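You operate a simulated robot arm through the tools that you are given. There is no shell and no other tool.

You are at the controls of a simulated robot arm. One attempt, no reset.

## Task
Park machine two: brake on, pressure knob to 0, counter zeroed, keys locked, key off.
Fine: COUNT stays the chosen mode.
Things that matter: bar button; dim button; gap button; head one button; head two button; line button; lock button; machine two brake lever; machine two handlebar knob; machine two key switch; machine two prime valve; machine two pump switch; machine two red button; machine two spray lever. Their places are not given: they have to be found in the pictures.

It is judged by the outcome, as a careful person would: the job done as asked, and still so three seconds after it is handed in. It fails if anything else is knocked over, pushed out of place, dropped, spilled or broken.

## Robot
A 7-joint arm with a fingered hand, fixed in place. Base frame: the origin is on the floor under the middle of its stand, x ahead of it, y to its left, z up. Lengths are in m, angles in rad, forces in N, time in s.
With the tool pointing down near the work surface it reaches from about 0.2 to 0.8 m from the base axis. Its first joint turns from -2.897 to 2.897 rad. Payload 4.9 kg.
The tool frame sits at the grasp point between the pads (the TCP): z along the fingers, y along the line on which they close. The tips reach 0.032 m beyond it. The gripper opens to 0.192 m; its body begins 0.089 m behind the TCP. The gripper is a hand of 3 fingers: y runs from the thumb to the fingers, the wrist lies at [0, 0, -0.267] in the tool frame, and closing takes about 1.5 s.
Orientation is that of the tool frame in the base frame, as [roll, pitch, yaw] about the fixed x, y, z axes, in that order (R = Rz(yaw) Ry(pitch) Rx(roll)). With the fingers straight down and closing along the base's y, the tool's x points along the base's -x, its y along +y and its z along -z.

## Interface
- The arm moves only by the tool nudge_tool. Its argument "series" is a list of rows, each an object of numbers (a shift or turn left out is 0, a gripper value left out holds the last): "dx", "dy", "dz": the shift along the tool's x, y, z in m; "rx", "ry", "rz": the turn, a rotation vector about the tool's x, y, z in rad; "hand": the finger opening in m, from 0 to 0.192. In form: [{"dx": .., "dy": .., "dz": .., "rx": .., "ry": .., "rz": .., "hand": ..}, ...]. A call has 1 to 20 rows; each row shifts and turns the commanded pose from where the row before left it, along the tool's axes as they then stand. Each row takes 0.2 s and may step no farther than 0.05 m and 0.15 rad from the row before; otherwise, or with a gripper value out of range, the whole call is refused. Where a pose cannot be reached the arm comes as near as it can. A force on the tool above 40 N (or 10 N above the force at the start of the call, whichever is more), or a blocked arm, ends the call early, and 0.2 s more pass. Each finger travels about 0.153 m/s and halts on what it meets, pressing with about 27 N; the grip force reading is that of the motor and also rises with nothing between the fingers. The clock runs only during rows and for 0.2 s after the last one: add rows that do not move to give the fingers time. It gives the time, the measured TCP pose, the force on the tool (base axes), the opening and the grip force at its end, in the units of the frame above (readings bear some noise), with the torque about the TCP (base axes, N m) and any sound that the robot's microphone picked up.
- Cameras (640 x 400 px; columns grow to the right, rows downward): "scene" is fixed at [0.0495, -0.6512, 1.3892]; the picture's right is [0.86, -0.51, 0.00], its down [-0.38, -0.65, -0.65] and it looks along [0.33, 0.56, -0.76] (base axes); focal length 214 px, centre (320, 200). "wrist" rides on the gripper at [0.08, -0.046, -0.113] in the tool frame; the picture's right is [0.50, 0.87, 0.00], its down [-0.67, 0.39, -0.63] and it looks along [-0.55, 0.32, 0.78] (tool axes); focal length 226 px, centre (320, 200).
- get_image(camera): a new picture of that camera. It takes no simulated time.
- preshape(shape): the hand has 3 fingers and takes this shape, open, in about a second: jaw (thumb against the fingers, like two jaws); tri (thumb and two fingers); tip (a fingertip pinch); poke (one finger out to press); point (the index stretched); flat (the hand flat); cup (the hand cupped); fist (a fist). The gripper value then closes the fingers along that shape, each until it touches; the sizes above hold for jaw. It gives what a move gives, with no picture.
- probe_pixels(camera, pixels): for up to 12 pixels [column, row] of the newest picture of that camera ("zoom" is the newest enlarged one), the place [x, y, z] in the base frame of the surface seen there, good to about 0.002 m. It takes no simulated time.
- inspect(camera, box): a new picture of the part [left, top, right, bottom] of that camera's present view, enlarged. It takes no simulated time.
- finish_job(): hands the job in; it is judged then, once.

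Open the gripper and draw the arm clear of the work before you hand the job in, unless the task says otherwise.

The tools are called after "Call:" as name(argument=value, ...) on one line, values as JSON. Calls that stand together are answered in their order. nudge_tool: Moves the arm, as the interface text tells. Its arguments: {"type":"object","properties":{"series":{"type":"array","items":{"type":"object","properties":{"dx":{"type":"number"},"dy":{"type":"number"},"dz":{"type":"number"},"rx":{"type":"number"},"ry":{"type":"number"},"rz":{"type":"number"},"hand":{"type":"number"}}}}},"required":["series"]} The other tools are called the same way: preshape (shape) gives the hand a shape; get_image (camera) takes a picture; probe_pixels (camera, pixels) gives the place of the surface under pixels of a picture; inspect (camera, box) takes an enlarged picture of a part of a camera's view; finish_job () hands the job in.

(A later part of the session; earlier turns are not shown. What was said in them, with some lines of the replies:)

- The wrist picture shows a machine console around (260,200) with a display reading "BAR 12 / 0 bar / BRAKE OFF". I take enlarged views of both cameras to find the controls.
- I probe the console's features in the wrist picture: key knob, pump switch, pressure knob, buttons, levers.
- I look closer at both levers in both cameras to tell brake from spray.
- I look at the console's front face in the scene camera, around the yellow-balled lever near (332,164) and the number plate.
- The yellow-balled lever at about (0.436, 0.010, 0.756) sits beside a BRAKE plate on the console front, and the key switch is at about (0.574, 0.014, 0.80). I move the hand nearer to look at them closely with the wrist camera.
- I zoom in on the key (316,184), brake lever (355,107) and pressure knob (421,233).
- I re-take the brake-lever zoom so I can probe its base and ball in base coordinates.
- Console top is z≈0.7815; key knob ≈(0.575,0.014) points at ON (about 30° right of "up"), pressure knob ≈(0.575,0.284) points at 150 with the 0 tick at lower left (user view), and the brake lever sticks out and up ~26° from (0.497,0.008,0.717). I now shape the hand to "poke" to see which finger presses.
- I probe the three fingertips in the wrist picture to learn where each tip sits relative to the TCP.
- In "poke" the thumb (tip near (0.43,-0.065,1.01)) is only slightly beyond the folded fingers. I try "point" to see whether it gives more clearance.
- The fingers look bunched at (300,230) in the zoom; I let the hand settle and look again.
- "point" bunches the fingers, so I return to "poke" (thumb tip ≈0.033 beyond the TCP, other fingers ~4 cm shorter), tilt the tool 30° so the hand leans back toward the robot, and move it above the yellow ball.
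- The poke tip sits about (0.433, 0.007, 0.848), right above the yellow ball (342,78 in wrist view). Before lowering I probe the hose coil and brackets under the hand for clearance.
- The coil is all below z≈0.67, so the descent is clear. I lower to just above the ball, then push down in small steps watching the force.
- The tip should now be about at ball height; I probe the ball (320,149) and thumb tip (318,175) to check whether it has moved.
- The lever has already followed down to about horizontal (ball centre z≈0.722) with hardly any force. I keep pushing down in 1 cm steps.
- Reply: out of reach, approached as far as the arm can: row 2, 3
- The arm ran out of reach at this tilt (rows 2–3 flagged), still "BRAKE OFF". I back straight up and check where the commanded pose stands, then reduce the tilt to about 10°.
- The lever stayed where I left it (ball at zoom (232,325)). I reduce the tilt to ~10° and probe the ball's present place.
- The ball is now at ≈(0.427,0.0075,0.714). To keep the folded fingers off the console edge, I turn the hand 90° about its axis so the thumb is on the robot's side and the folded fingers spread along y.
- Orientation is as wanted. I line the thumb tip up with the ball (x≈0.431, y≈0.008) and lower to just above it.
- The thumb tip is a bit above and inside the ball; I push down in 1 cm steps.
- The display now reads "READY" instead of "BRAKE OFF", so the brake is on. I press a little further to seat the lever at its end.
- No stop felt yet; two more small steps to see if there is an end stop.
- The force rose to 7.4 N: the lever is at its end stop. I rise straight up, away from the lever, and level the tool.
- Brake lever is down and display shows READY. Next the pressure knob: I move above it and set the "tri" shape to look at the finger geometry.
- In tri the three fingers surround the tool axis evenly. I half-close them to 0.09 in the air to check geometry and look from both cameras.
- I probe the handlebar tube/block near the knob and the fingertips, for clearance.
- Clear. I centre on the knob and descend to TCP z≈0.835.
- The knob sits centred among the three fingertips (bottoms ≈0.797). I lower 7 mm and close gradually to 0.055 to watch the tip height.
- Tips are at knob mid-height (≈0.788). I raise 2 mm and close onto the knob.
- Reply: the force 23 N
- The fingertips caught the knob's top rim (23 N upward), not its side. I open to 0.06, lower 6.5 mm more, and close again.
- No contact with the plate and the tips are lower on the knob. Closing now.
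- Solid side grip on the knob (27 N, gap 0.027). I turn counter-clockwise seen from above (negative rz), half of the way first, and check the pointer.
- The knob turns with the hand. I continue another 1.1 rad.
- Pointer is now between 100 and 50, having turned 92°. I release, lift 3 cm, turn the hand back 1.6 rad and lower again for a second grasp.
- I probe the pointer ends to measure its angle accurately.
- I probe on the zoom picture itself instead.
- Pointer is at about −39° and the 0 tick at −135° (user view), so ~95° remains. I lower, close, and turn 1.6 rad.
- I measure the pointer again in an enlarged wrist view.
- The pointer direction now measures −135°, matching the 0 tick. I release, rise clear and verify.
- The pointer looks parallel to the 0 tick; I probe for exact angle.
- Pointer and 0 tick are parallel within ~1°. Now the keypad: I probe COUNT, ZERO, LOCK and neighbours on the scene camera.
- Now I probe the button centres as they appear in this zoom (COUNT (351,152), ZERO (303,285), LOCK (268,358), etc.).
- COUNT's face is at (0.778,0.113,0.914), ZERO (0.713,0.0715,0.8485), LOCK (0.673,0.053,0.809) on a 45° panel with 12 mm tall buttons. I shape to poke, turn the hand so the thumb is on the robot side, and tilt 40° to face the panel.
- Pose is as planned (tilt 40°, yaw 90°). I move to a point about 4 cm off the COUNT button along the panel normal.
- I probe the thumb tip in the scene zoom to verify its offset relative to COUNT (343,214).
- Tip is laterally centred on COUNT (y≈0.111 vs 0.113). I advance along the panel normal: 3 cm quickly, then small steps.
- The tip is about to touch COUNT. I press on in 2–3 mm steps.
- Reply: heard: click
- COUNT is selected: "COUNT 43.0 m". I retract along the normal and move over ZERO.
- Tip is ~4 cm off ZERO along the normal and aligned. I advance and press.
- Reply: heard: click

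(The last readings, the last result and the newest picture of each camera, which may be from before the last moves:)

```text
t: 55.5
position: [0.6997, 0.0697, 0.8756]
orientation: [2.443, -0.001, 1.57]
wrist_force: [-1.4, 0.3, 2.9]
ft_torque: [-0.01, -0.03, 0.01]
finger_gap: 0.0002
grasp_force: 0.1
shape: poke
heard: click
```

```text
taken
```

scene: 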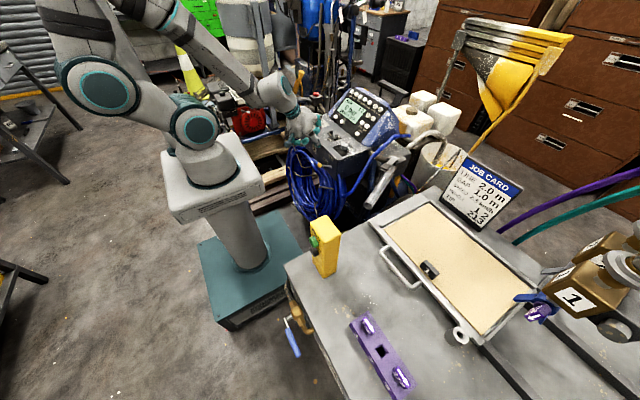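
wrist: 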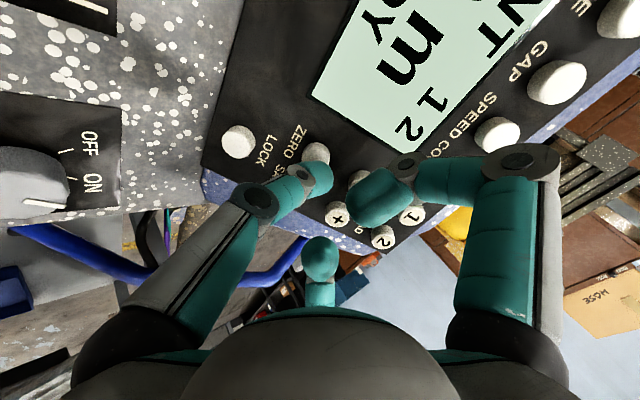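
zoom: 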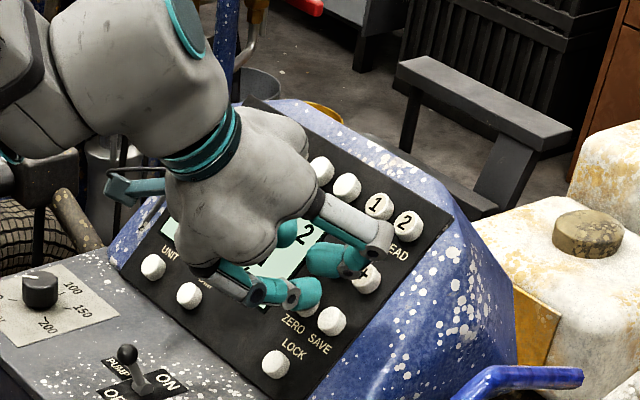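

A click was heard on ZERO. I retract far enough to read the display.

Call:
nudge_tool(series=[{"dy": -0.0013, "dz": -0.0149}, {"dy": -0.0026, "dz": -0.0299}, {"dy": -0.0026, "dz": -0.0299}, {"dx": -0.02, "dy": -0.026, "dz": -0.02}, {"dx": -0.02, "dy": -0.026, "dz": -0.02}, {}])

Call:
inspect(camera="scene", box=[325, 70, 405, 140])

Call:
get_image(camera="wrist")

```text
t: 56.9
position: [0.5797, 0.0298, 0.9252]
orientation: [2.444, -0.001, 1.569]
wrist_force: [0.0, -0.3, -0.7]
ft_torque: [-0.03, 0.01, 0.04]
finger_gap: 0.0
grasp_force: 0.1
shape: poke
```

```text
5.71 times, centred on (365, 105) of scene
```

zoom: 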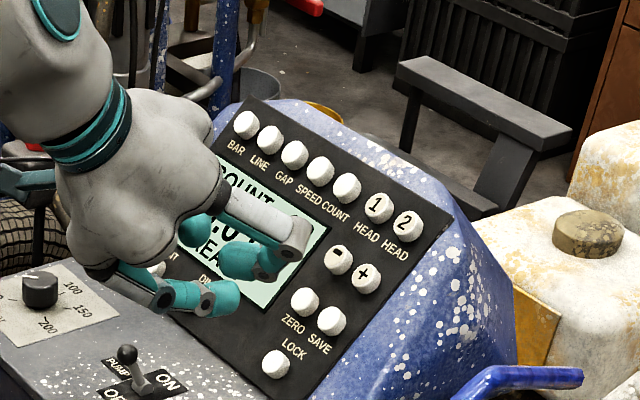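

```text
taken
```

wrist: 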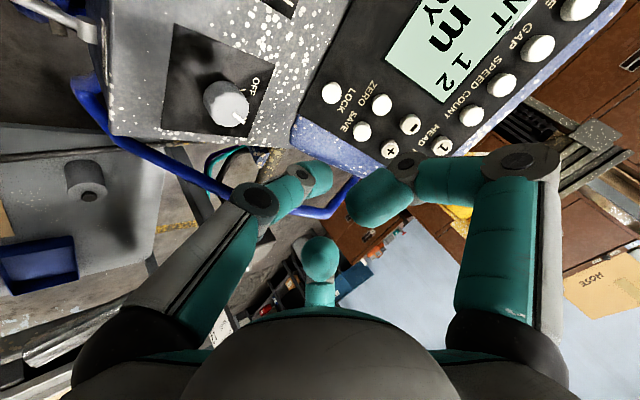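

The hand hides part of the display; I shift up and toward +y to clear the scene camera's line of sight.

Call:
nudge_tool(series=[{"dx": 0.03, "dy": 0.0161, "dz": -0.0192}, {"dx": 0.03, "dy": 0.0161, "dz": -0.0192}, {"dx": 0.03, "dy": 0.0161, "dz": -0.0192}, {"dx": 0.03, "dy": 0.0161, "dz": -0.0192}, {"dx": 0.03}, {}])

Call:
inspect(camera="scene", box=[325, 70, 405, 140])

Call:
inspect(camera="wrist", box=[160, 0, 640, 300])

```text
t: 58.3
position: [0.5806, 0.1805, 1.0263]
orientation: [2.443, 0.0, 1.569]
wrist_force: [-0.8, 0.3, 0.3]
ft_torque: [0.0, 0.01, -0.01]
finger_gap: 0.0
grasp_force: 0.1
shape: poke
```

```text
5.71 times, centred on (365, 105) of scene
```

zoom: 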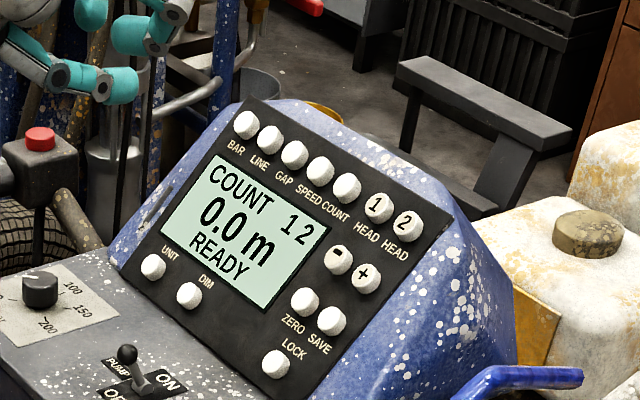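

```text
1.33 times, centred on (400, 150) of wrist
```

zoom: 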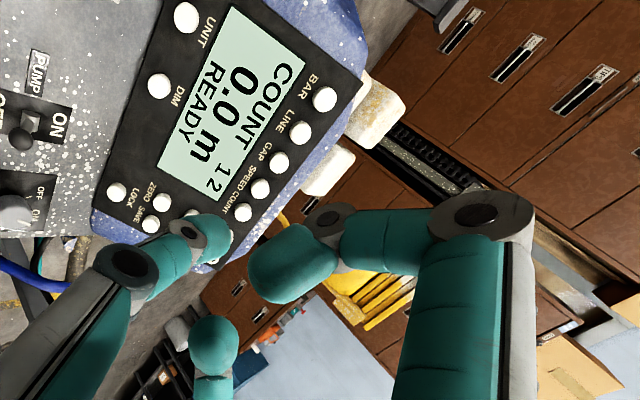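

Counter reads 0.0 m in COUNT mode. Now I move to 8 cm off LOCK along the panel normal.

Call:
nudge_tool(series=[{"dx": -0.02544, "dy": -0.01388, "dz": 0.02258}, {"dx": -0.02544, "dy": -0.01388, "dz": 0.02258}, {"dx": -0.02544, "dy": -0.01388, "dz": 0.02258}, {"dx": -0.02544, "dy": -0.01388, "dz": 0.02258}, {"dx": -0.02544, "dy": -0.01388, "dz": 0.02258}, {}, {}])

Call:
inspect(camera="scene", box=[325, 80, 405, 150])

Call:
get_image(camera="wrist")

```text
t: 59.9
position: [0.5997, 0.0516, 0.8947]
orientation: [2.444, 0.0, 1.57]
wrist_force: [-0.1, 0.8, 0.9]
ft_torque: [0.03, 0.0, 0.02]
finger_gap: 0.0
grasp_force: 0.1
shape: poke
```

```text
5.71 times, centred on (365, 115) of scene
```

zoom: 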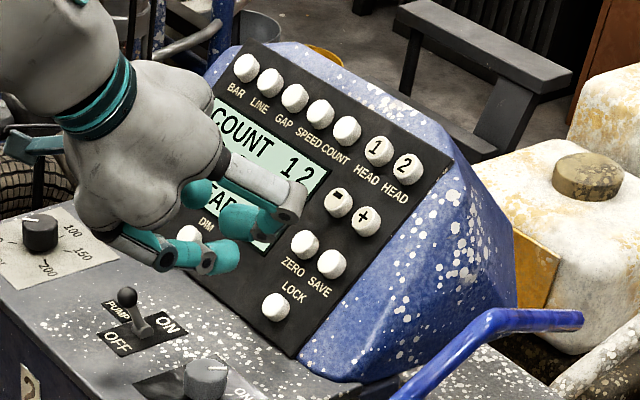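

```text
taken
```

wrist: 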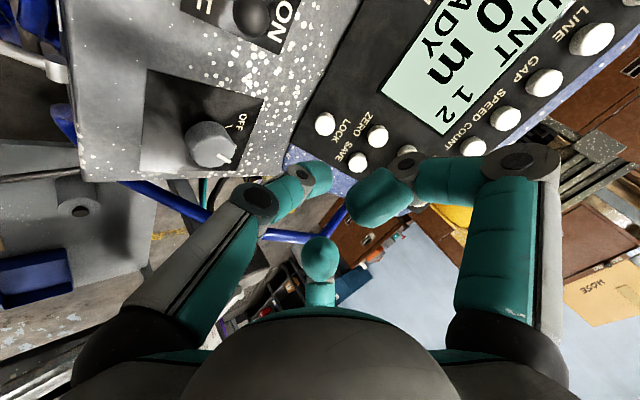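

I advance along the normal and press LOCK gently, listening for the click.

Call:
nudge_tool(series=[{"dx": 0.0015, "dy": 0.0026, "dz": 0.0299}, {"dy": 0.0026, "dz": 0.0299}, {"dy": 0.0013, "dz": 0.0149}, {"dy": 0.00026, "dz": 0.003}, {"dy": 0.00026, "dz": 0.003}, {"dy": 0.00026, "dz": 0.003}, {}])

Call:
inspect(camera="scene", box=[325, 80, 405, 150])

Call:
get_image(camera="wrist")

```text
t: 61.5
position: [0.6587, 0.0551, 0.8362]
orientation: [2.445, 0.0, 1.572]
wrist_force: [-2.1, 0.4, 2.0]
ft_torque: [0.04, -0.02, 0.03]
finger_gap: 0.0
grasp_force: 0.2
shape: poke
heard: click
```

```text
5.71 times, centred on (365, 115) of scene
```

zoom: 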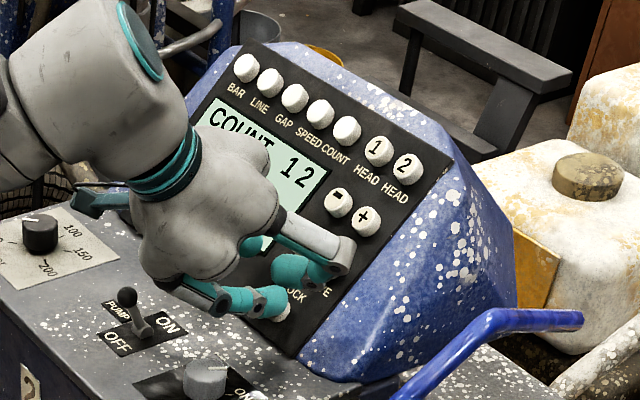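

```text
taken
```

wrist: 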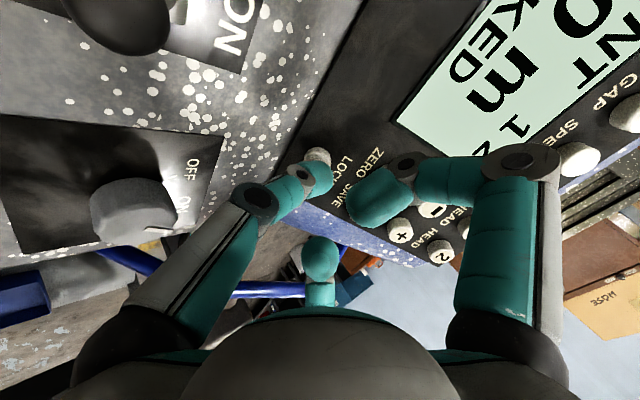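

A click, and the display's lower line now ends in "...KED" (LOCKED). I retract along the normal and move up to read the display fully.

Call:
nudge_tool(series=[{"dy": -0.0013, "dz": -0.0149}, {"dy": -0.0026, "dz": -0.0299}, {"dy": -0.0026, "dz": -0.0299}, {"dx": 0.03, "dy": 0.0161, "dz": -0.0192}, {"dx": 0.03, "dy": 0.0161, "dz": -0.0192}, {"dx": 0.03, "dy": 0.0161, "dz": -0.0192}, {"dx": 0.03, "dy": 0.0161, "dz": -0.0192}, {"dx": 0.02}, {}])

Call:
inspect(camera="scene", box=[325, 70, 405, 140])

Call:
inspect(camera="scene", box=[310, 100, 410, 190])

```text
t: 63.5
position: [0.606, 0.1966, 0.9883]
orientation: [2.445, 0.001, 1.571]
wrist_force: [0.2, 0.0, -0.9]
ft_torque: [-0.02, -0.01, -0.02]
finger_gap: 0.0
grasp_force: 0.2
shape: poke
```

```text
5.71 times, centred on (365, 105) of scene
```

zoom: 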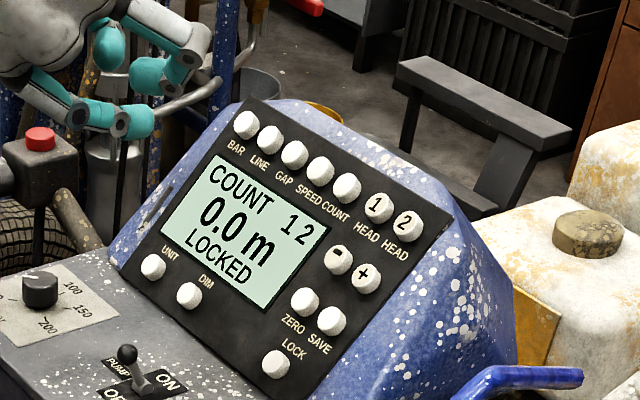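

```text
4.44 times, centred on (360, 145) of scene
```

zoom: 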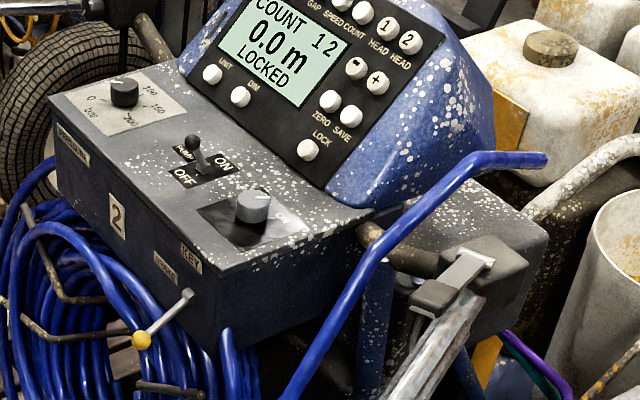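

Display: COUNT 0.0 m LOCKED. Next the key. I probe the blue tube, toggle and key labels for clearance and angles.

Call:
probe_pixels(camera="zoom", pixels=[[330, 310], [350, 280], [375, 250], [400, 215], [450, 175], [500, 160], [540, 160], [192, 143], [197, 155], [252, 205], [265, 197], [285, 222]])

Call:
get_image(camera="wrist")

```text
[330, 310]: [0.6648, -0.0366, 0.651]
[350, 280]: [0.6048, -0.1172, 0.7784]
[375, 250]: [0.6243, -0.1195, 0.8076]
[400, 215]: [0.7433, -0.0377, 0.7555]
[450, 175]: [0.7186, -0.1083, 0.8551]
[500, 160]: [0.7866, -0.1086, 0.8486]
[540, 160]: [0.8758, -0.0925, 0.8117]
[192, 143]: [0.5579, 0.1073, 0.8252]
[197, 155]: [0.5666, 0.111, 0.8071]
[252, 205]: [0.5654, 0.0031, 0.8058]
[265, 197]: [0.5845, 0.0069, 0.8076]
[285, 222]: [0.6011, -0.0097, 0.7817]
```

```text
taken
```

wrist: 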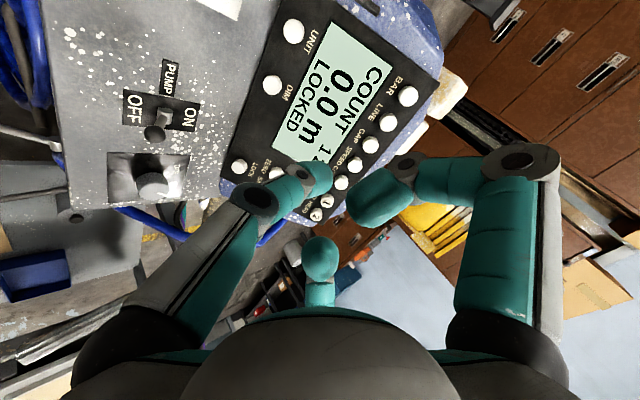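

All clear. I level the tool and move above the key switch, then set the tri shape.

Call:
nudge_tool(series=[{"rx": 0.1396}, {"rx": 0.1396}, {"rx": 0.1396}, {"rx": 0.1396}, {"rx": 0.1396}, {"dx": -0.0364, "dy": -0.0061, "dz": 0.0057}, {"dx": -0.0364, "dy": -0.0061, "dz": 0.0057}, {"dx": -0.0364, "dy": -0.0061, "dz": 0.0057}, {"dx": -0.0364, "dy": -0.0061, "dz": 0.0057}, {"dx": -0.0364, "dy": -0.0061, "dz": 0.0057}, {}])

Call:
preshape(shape="tri")

Call:
get_image(camera="wrist")

Call:
inspect(camera="wrist", box=[260, 80, 380, 160])

```text
t: 65.9
position: [0.5735, 0.0133, 0.96]
orientation: [3.141, -0.001, 1.571]
wrist_force: [-0.2, 0.4, -0.2]
ft_torque: [-0.01, -0.02, 0.01]
finger_gap: 0.0001
grasp_force: 0.0
shape: poke
```

```text
t: 66.8
position: [0.5747, 0.012, 0.9609]
orientation: [-3.141, -0.002, 1.57]
wrist_force: [0.6, -0.5, 0.1]
ft_torque: [0.03, 0.05, 0.02]
finger_gap: 0.1918
grasp_force: 0.1
shape: tri
```

```text
taken
```

wrist: 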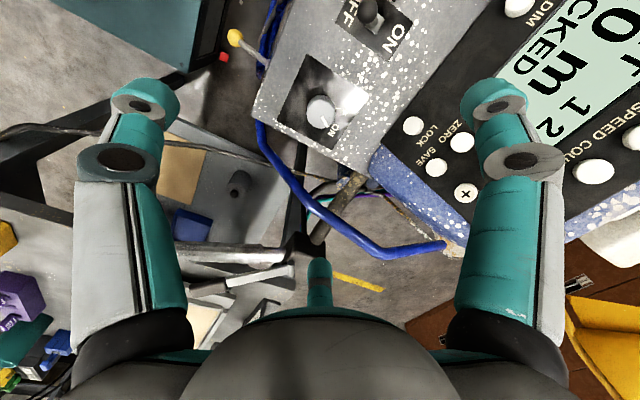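

```text
5.00 times, centred on (320, 120) of wrist
```

zoom: 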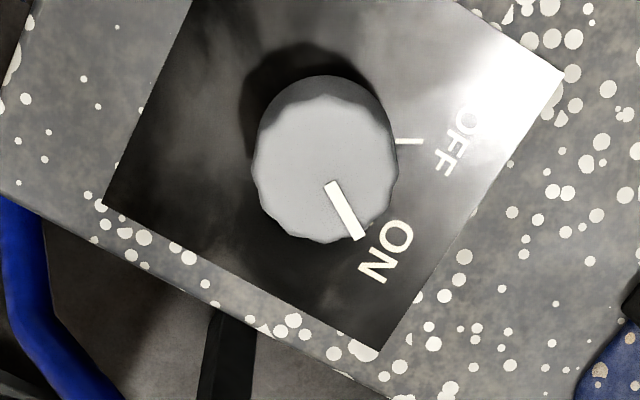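

I probe the knob, its pointer, and the OFF/ON ticks in this zoom.

Call:
probe_pixels(camera="zoom", pixels=[[331, 185], [361, 238], [397, 141], [421, 142], [452, 142], [390, 255], [326, 170], [262, 140], [395, 190], [320, 240], [105, 204], [562, 75]])

```text
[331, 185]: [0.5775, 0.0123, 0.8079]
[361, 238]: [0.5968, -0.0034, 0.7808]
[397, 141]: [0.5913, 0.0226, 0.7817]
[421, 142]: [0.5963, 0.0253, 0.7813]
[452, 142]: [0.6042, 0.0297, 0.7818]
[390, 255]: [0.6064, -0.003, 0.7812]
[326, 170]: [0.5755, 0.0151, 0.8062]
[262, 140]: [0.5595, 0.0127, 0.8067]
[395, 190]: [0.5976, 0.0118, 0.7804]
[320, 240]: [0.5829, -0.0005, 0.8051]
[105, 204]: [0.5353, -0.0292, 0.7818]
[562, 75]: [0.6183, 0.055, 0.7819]
```

Key centre ≈(0.5755,0.015); pointer is at ON (+31°), OFF tick at about −27°, so ~58–60° counter-clockwise. To keep fingers away from the pump toggle (at 100° from +x) I want to sweep hand yaw from 160° to 220°; I test that this yaw range is reachable up here first.

Call:
nudge_tool(series=[{"rz": -0.1425, "hand": 0.07}, {"rz": -0.1425}, {"rz": -0.1425}, {"rz": -0.1425}, {"rz": -0.1425}, {"rz": -0.1425}, {"rz": -0.1425}, {"rz": -0.1425}, {"rz": -0.1425}, {"rz": -0.1425}, {"rz": -0.1425}, {"rz": -0.1425}, {"rz": -0.1425}, {"rz": -0.1425}, {"rz": -0.1425}, {"rz": -0.1425}, {}])

```text
t: 70.4
position: [0.5749, 0.0128, 0.9599]
orientation: [3.142, 0.0, -2.432]
wrist_force: [0.6, 0.0, -0.1]
ft_torque: [-0.01, -0.02, -0.01]
finger_gap: 0.0704
grasp_force: 0.0
shape: tri
```

Reachable. I turn back to yaw 160°, centre on the key, and descend to 2 cm above grasp height.

Call:
nudge_tool(series=[{"rz": 0.15}, {"rz": 0.15}, {"rz": 0.15}, {"rz": 0.15}, {"rz": 0.15}, {"rz": 0.15}, {"rz": 0.15}, {"dx": 0.0002, "dy": 0.0023, "dz": 0.03}, {"dz": 0.04}, {"dz": 0.04}, {}, {}])

Call:
get_image(camera="wrist")

Call:
inspect(camera="scene", box=[325, 110, 405, 170])

```text
t: 73.0
position: [0.5757, 0.0157, 0.8501]
orientation: [3.141, 0.0, 2.801]
wrist_force: [0.7, 0.5, 0.1]
ft_torque: [0.0, 0.03, -0.01]
finger_gap: 0.0703
grasp_force: 0.1
shape: tri
```

```text
taken
```

wrist: 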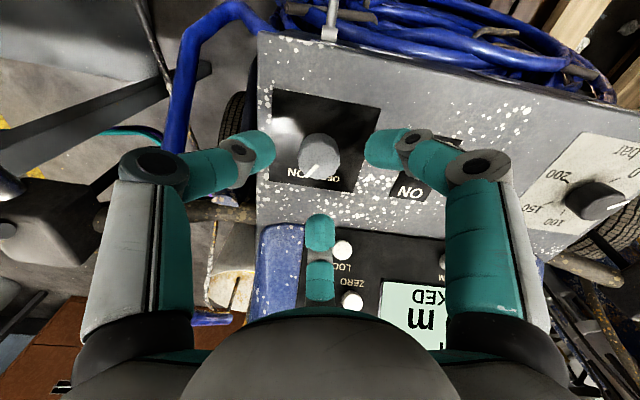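

```text
6.67 times, centred on (365, 140) of scene
```

zoom: 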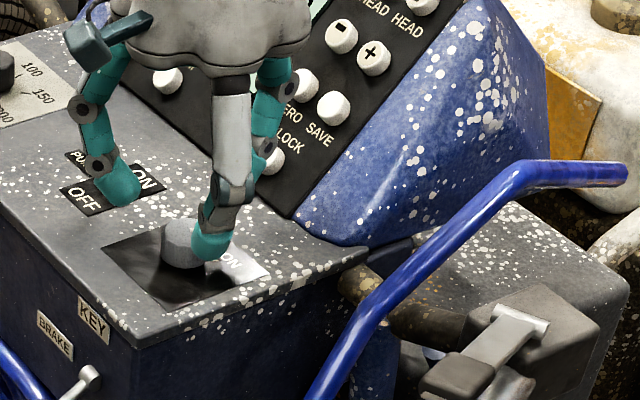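

I probe the finger nearest the pump toggle to check clearance before lowering.

Call:
probe_pixels(camera="wrist", pixels=[[385, 148], [372, 150], [408, 140], [430, 155], [474, 166], [500, 160], [390, 165], [425, 140], [240, 150], [318, 225], [407, 185], [375, 170]])

Call:
inspect(camera="wrist", box=[240, 80, 500, 240])

Call:
inspect(camera="scene", box=[325, 120, 375, 155])

```text
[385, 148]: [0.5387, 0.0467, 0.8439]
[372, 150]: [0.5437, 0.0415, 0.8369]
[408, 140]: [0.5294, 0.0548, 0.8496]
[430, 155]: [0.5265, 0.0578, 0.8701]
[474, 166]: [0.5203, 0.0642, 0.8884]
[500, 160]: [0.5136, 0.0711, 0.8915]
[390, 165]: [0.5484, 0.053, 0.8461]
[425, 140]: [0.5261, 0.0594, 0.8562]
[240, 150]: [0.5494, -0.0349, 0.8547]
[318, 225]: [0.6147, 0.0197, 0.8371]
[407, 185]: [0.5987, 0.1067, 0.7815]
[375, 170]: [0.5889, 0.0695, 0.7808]
```

```text
2.46 times, centred on (370, 160) of wrist
```

zoom: 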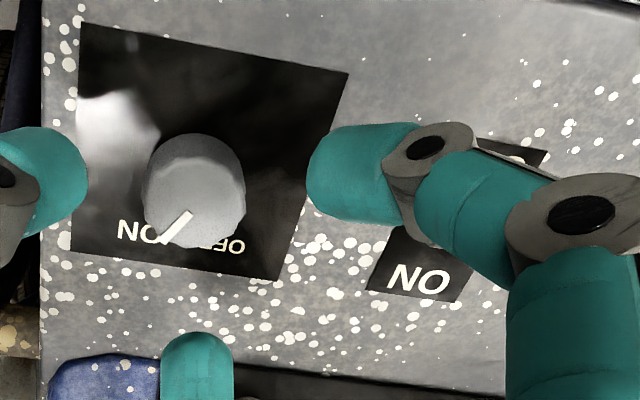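

```text
11.43 times, centred on (350, 138) of scene
```

zoom: 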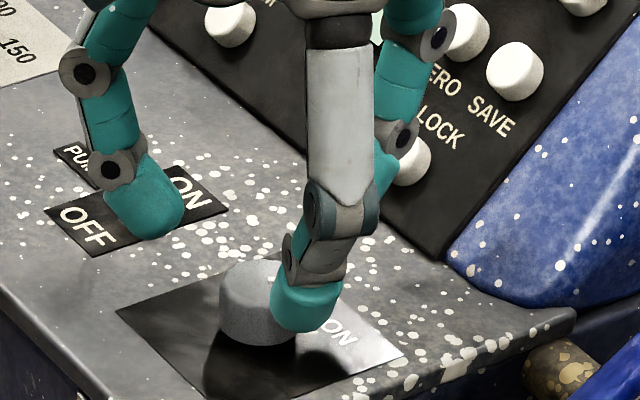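

Finger-to-toggle clearance is ≥4 cm through the sweep. I lower to z≈0.8235, narrow to 0.06 and close on the key.

Call:
nudge_tool(series=[{"dz": 0.013, "dy": -0.0005}, {"dz": 0.0135, "hand": 0.06}, {}, {}])

Call:
inspect(camera="scene", box=[325, 120, 375, 155])

Call:
nudge_tool(series=[{"hand": 0.0}, {}, {}, {}])

Call:
inspect(camera="wrist", box=[220, 80, 420, 260])

Call:
inspect(camera="scene", box=[325, 120, 375, 155])

```text
t: 74.0
position: [0.5753, 0.0147, 0.8233]
orientation: [-3.141, 0.0, 2.799]
wrist_force: [0.8, -0.3, 0.5]
ft_torque: [0.02, 0.01, 0.03]
finger_gap: 0.0605
grasp_force: 0.1
shape: tri
```

```text
11.43 times, centred on (350, 138) of scene
```

zoom: 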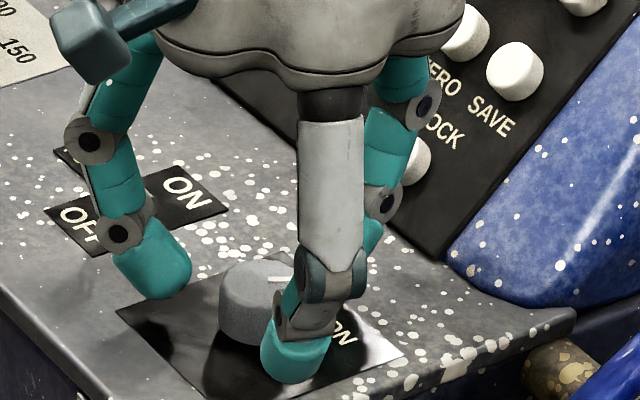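

```text
t: 75.0
position: [0.5762, 0.0151, 0.8241]
orientation: [3.141, -0.001, 2.8]
wrist_force: [1.5, -0.6, -5.3]
ft_torque: [0.0, 0.0, 0.01]
finger_gap: 0.0275
grasp_force: 27.2
shape: tri
```

```text
2.22 times, centred on (320, 170) of wrist
```

zoom: 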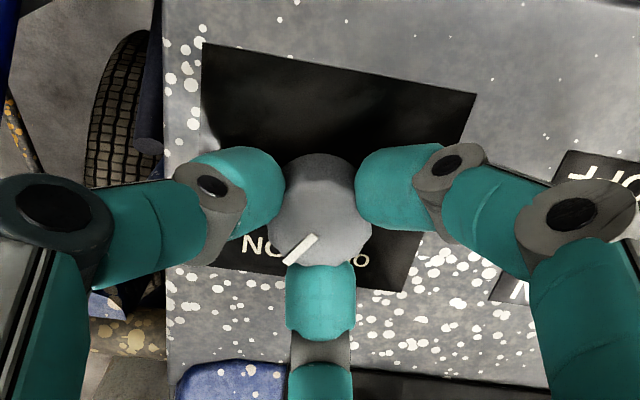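

```text
11.43 times, centred on (350, 138) of scene
```

zoom: 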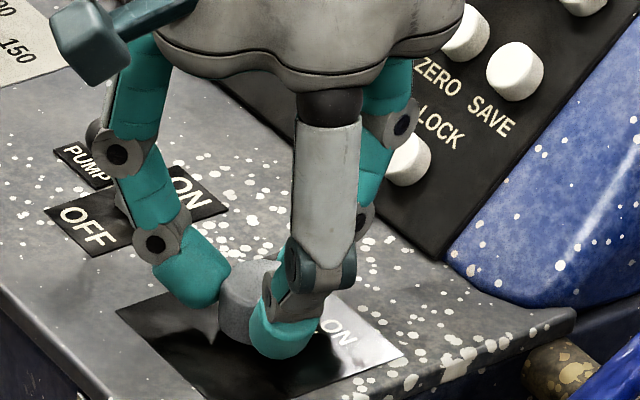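

Good grip. I turn the key counter-clockwise ~0.9 rad and check.

Call:
nudge_tool(series=[{"rz": -0.1}, {"rz": -0.1}, {"rz": -0.1}, {"rz": -0.1}, {"rz": -0.1}, {"rz": -0.1}, {"rz": -0.1}, {"rz": -0.1}, {"rz": -0.1}, {}])

Call:
inspect(camera="wrist", box=[220, 80, 420, 260])

Call:
inspect(camera="scene", box=[315, 80, 415, 160])

```text
t: 77.2
position: [0.5761, 0.0148, 0.8238]
orientation: [3.142, -0.001, -2.585]
wrist_force: [-1.9, 5.2, -7.8]
ft_torque: [0.12, 0.05, -0.02]
finger_gap: 0.0271
grasp_force: 27.6
shape: tri
```

```text
2.22 times, centred on (320, 170) of wrist
```

zoom: 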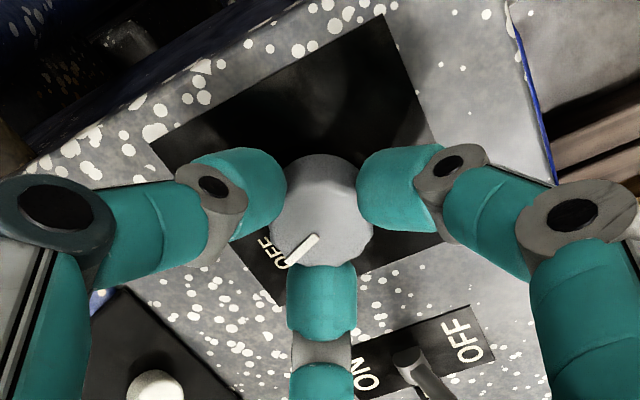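

```text
5.00 times, centred on (365, 120) of scene
```

zoom: 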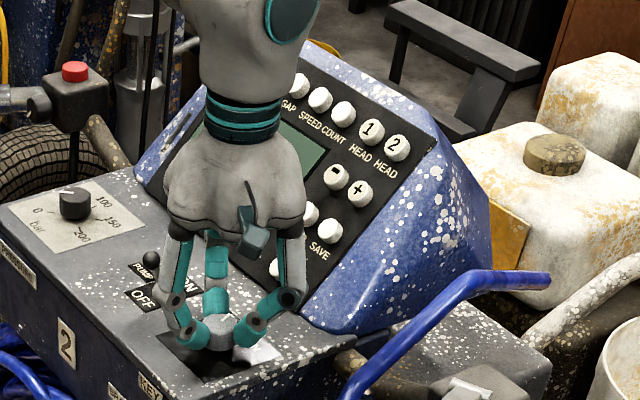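

The display has gone dark. I measure the key pointer's angle precisely.

Call:
inspect(camera="wrist", box=[280, 140, 360, 210])

Call:
probe_pixels(camera="zoom", pixels=[[320, 255], [310, 262], [252, 305], [240, 315], [275, 288], [315, 258]])

```text
5.71 times, centred on (320, 175) of wrist
```

zoom: 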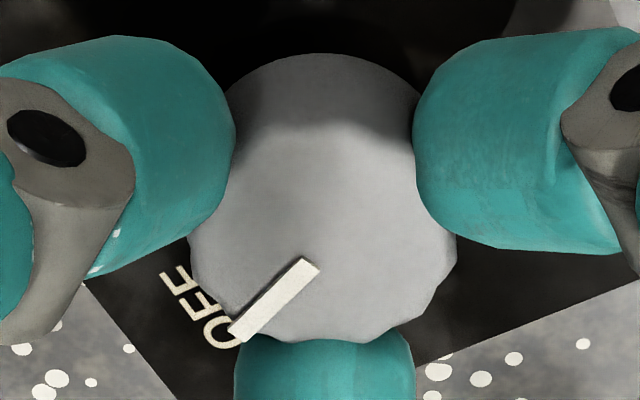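

```text
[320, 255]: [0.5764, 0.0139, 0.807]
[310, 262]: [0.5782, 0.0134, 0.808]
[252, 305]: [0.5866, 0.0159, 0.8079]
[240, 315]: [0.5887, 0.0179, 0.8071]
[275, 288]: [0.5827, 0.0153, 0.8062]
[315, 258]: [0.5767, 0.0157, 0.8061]
```

Pointer at about −17°; OFF tick is at −27°. I turn ~0.17 rad more in small steps.

Call:
nudge_tool(series=[{"rz": -0.045}, {"rz": -0.045}, {"rz": -0.04}, {"rz": -0.04}, {}, {}])

Call:
inspect(camera="wrist", box=[280, 140, 360, 210])

Call:
probe_pixels(camera="zoom", pixels=[[320, 255], [310, 262], [252, 305], [240, 315], [275, 288], [315, 258]])

```text
t: 78.6
position: [0.575, 0.0139, 0.8239]
orientation: [3.141, -0.001, -2.413]
wrist_force: [-5.6, 3.4, -5.9]
ft_torque: [0.09, 0.09, -0.11]
finger_gap: 0.0269
grasp_force: 27.3
shape: tri
```

```text
5.71 times, centred on (320, 175) of wrist
```

zoom: 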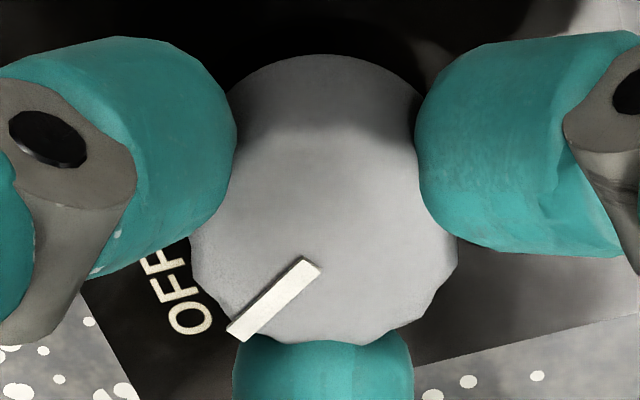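

```text
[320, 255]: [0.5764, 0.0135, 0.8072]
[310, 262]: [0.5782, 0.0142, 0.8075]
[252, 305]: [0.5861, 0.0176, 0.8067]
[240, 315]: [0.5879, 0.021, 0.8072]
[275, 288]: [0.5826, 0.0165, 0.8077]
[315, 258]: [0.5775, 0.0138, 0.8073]
```

The pointer now measures roughly −28°, in line with the OFF tick. I release and rise to verify.

Call:
nudge_tool(series=[{"hand": 0.06}, {}, {"dz": -0.03}, {"dz": -0.04}, {"dz": -0.04}, {"dz": -0.04}, {}])

Call:
get_image(camera="wrist")

Call:
inspect(camera="wrist", box=[260, 70, 380, 160])

Call:
inspect(camera="scene", box=[315, 80, 415, 160])

```text
t: 80.2
position: [0.576, 0.0151, 0.9739]
orientation: [-3.141, 0.0, -2.415]
wrist_force: [-0.4, -0.2, 0.3]
ft_torque: [0.01, 0.01, -0.02]
finger_gap: 0.0599
grasp_force: 0.1
shape: tri
```

```text
taken
```

wrist: 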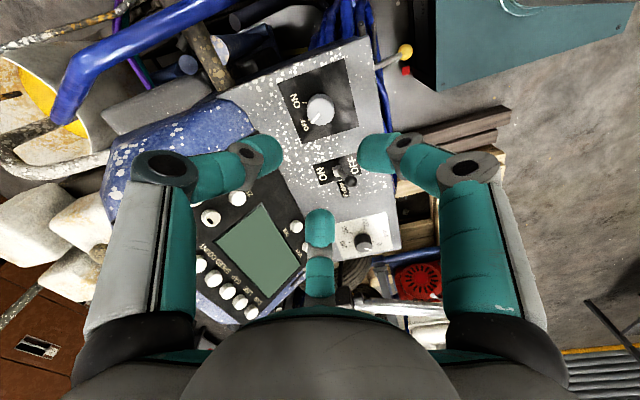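

```text
4.44 times, centred on (320, 115) of wrist
```

zoom: 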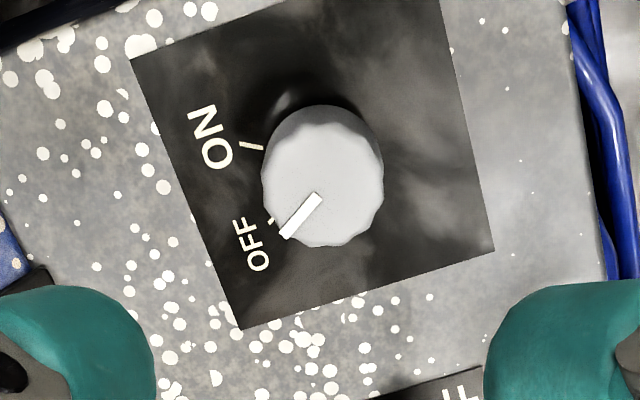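

```text
5.00 times, centred on (365, 120) of scene
```

zoom: 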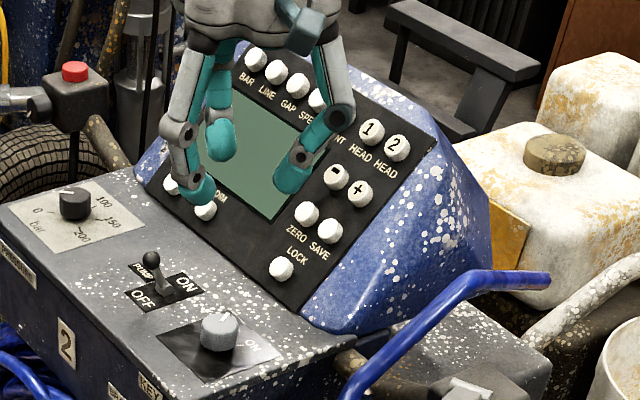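

Display is off and the pointer is at the OFF tick. I check the pointer angle once more against the ticks and view the brake lever, pressure knob, and toggle.

Call:
inspect(camera="wrist", box=[290, 80, 350, 130])

Call:
probe_pixels(camera="zoom", pixels=[[315, 265], [240, 340], [280, 300], [205, 290], [150, 150], [195, 165], [320, 235]])

Call:
inspect(camera="scene", box=[300, 100, 400, 190])

```text
8.00 times, centred on (320, 105) of wrist
```

zoom: 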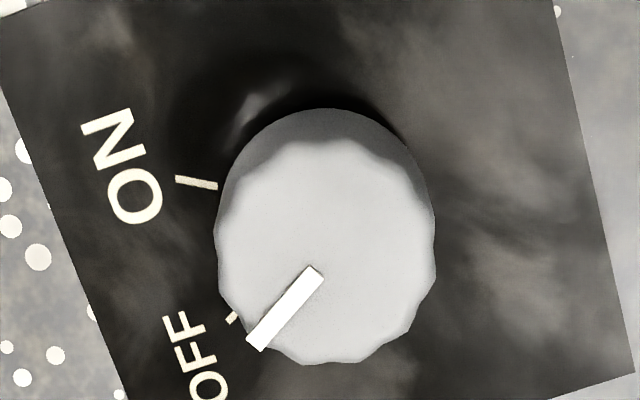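

```text
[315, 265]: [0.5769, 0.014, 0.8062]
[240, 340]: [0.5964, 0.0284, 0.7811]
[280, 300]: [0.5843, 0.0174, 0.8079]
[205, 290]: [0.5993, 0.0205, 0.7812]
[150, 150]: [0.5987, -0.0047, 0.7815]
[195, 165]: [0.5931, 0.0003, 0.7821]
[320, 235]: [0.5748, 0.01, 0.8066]
```

```text
4.44 times, centred on (350, 145) of scene
```

zoom: 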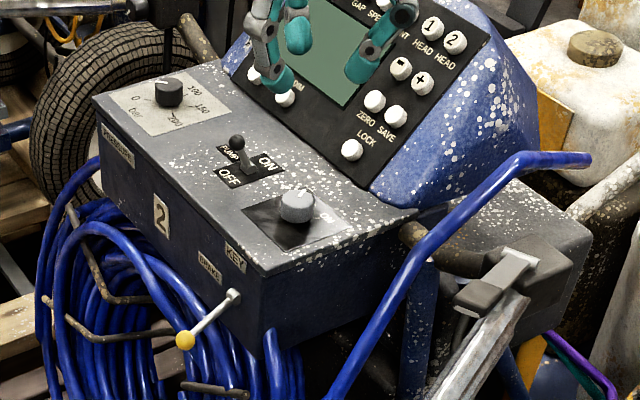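

I probe more points along the pointer and both ticks for a precise comparison.

Call:
inspect(camera="wrist", box=[290, 80, 350, 130])

Call:
probe_pixels(camera="zoom", pixels=[[314, 273], [305, 283], [296, 294], [287, 305], [278, 316], [268, 328], [258, 340], [238, 315], [229, 322], [216, 186], [196, 183], [177, 179]])

```text
8.00 times, centred on (320, 105) of wrist
```

zoom: 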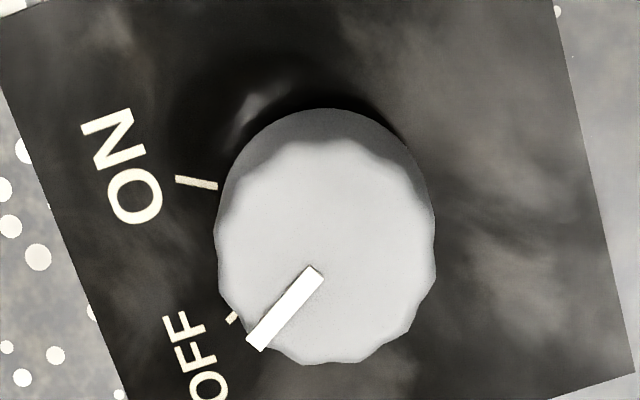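

```text
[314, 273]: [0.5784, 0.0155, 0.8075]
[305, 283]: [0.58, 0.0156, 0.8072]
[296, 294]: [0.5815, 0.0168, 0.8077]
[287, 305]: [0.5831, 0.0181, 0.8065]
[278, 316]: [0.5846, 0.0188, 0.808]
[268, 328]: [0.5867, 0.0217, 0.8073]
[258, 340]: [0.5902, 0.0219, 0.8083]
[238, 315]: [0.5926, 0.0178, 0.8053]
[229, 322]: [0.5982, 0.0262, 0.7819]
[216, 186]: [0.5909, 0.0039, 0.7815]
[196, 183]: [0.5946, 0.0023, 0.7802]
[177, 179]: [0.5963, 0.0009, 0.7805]
```

Pointer ≈ −30°, matching the OFF tick (ticks are at ±30°), and the display is dark. I rise well clear and open the hand.

Call:
nudge_tool(series=[{"dz": -0.045}, {"dz": -0.045}, {"dz": -0.045}, {"dz": -0.045}, {"rz": 0.14, "hand": 0.19}, {"rz": 0.14}, {"rz": 0.14}, {"rz": 0.14}, {"rz": 0.14}, {}, {}])

Call:
preshape(shape="jaw")

Call:
get_image(camera="wrist")

Call:
get_image(camera="scene")

Call:
inspect(camera="scene", box=[290, 70, 430, 190])

```text
t: 82.6
position: [0.5752, 0.0143, 1.1534]
orientation: [3.141, 0.001, -3.115]
wrist_force: [-0.4, 1.0, 0.3]
ft_torque: [0.02, 0.0, 0.0]
finger_gap: 0.1897
grasp_force: 0.0
shape: tri
```

```text
t: 83.5
position: [0.5758, 0.0149, 1.1543]
orientation: [-3.141, 0.0, -3.112]
wrist_force: [0.6, -0.4, -0.5]
ft_torque: [-0.04, -0.01, -0.01]
finger_gap: 0.192
grasp_force: 0.0
shape: jaw
```

```text
taken
```

wrist: 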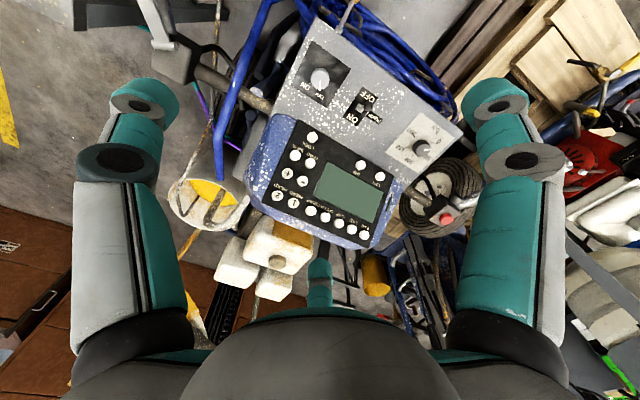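

```text
taken
```

scene: 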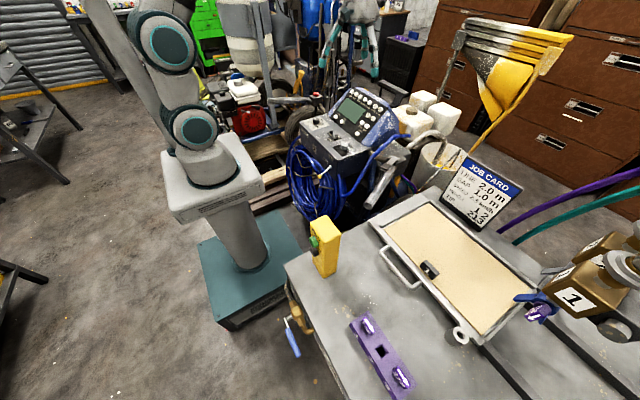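

```text
3.33 times, centred on (360, 130) of scene
```

zoom: 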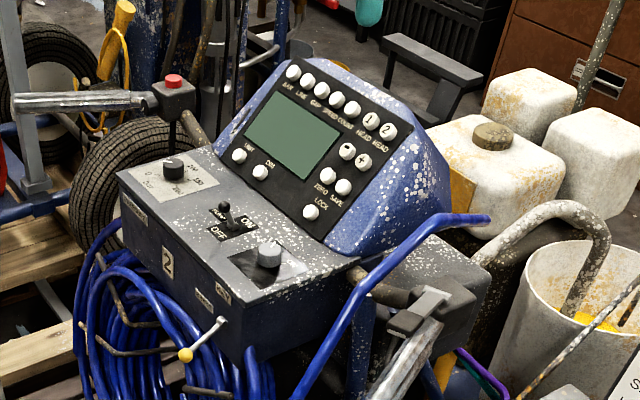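

Everything looks as wanted. One last close look from above at the two knobs and toggle before handing in.

Call:
inspect(camera="wrist", box=[280, 40, 460, 170])

Call:
inspect(camera="wrist", box=[295, 45, 375, 110])

Call:
inspect(camera="wrist", box=[385, 110, 465, 170])

```text
3.08 times, centred on (370, 105) of wrist
```

zoom: 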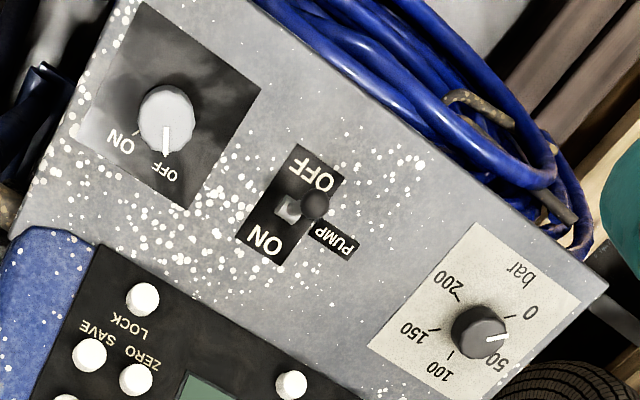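

```text
6.15 times, centred on (335, 78) of wrist
```

zoom: 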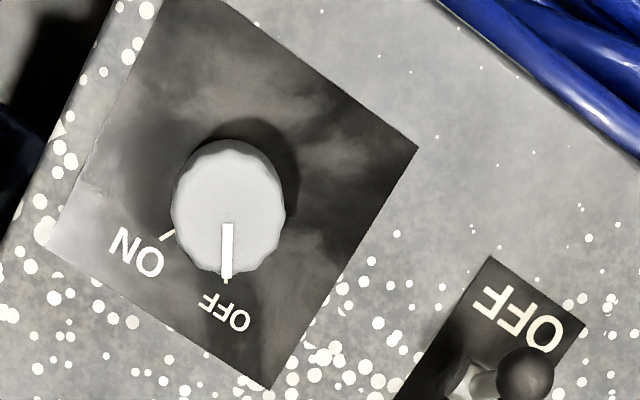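

```text
6.67 times, centred on (425, 140) of wrist
```

zoom: 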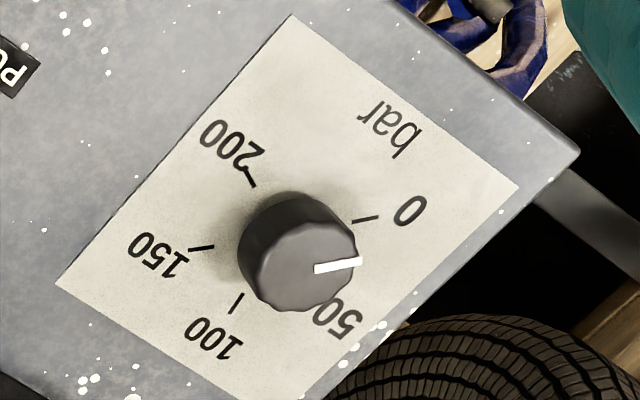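

Key pointer lines up exactly with the OFF tick. For the pressure knob I do one more precise probe along the pointer and the 0 tick.

Call:
inspect(camera="wrist", box=[405, 130, 445, 160])

```text
13.33 times, centred on (425, 145) of wrist
```

zoom: 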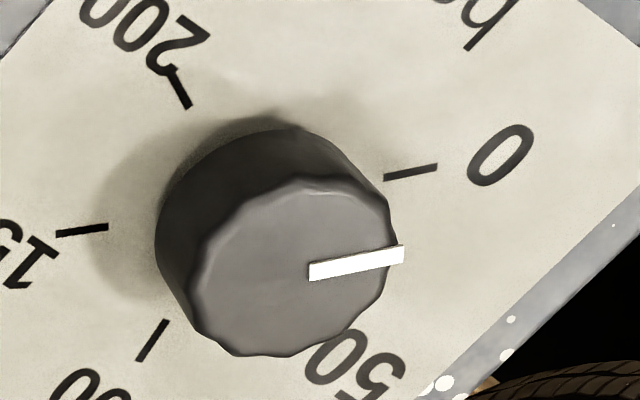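

Pointer (≈11.0°) and 0 tick (≈11.7°) are parallel, so pressure is at 0. I draw the arm back to about its home place before handing in.

Call:
nudge_tool(series=[{"dx": 0.033, "dy": 0.024}, {"dx": 0.033, "dy": 0.024}, {"dx": 0.033, "dy": 0.024}, {"dx": 0.033, "dy": 0.024}, {"dx": 0.033, "dy": 0.024}, {}, {}])

Call:
inspect(camera="scene", box=[270, 60, 430, 200])

```text
t: 85.1
position: [0.4063, 0.1312, 1.1548]
orientation: [-3.141, 0.0, -3.113]
wrist_force: [-0.5, 0.1, 0.0]
ft_torque: [0.02, 0.0, 0.0]
finger_gap: 0.1919
grasp_force: 0.1
shape: jaw
```

```text
2.86 times, centred on (350, 130) of scene
```

zoom: 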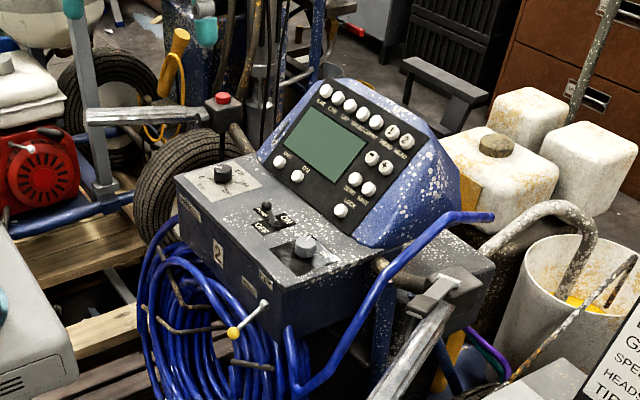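

The brake lever is down, the pressure knob is at 0, the counter was zeroed in COUNT mode, and the keys showed LOCKED. The key is at OFF with the display dark, and the arm is clear with the hand open. I hand the job in.

Call:
finish_job()

```text
The job is handed in.
```

Machine two is parked and I have handed the job in. No result has come back yet.

- **Brake:** the yellow-balled lever is pushed down to its end stop. The display changed from BRAKE OFF to READY partway through the push.
- **Pressure knob:** turned from 150 to 0, with the pointer lined up with the 0 tick.
- **Counter:** I selected COUNT, which read 43.0 m, and pressed ZERO. It then read 0.0 m.
- **Keys:** I pressed LOCK and the display showed LOCKED, still in COUNT mode.
- **Key switch:** turned to OFF. The pointer is on the OFF tick and the display is dark.

I did not operate the pump switch, red button, spray lever, handlebar knob or prime valve. The arm is back near its starting place with the hand open, and I saw nothing knocked over or moved.
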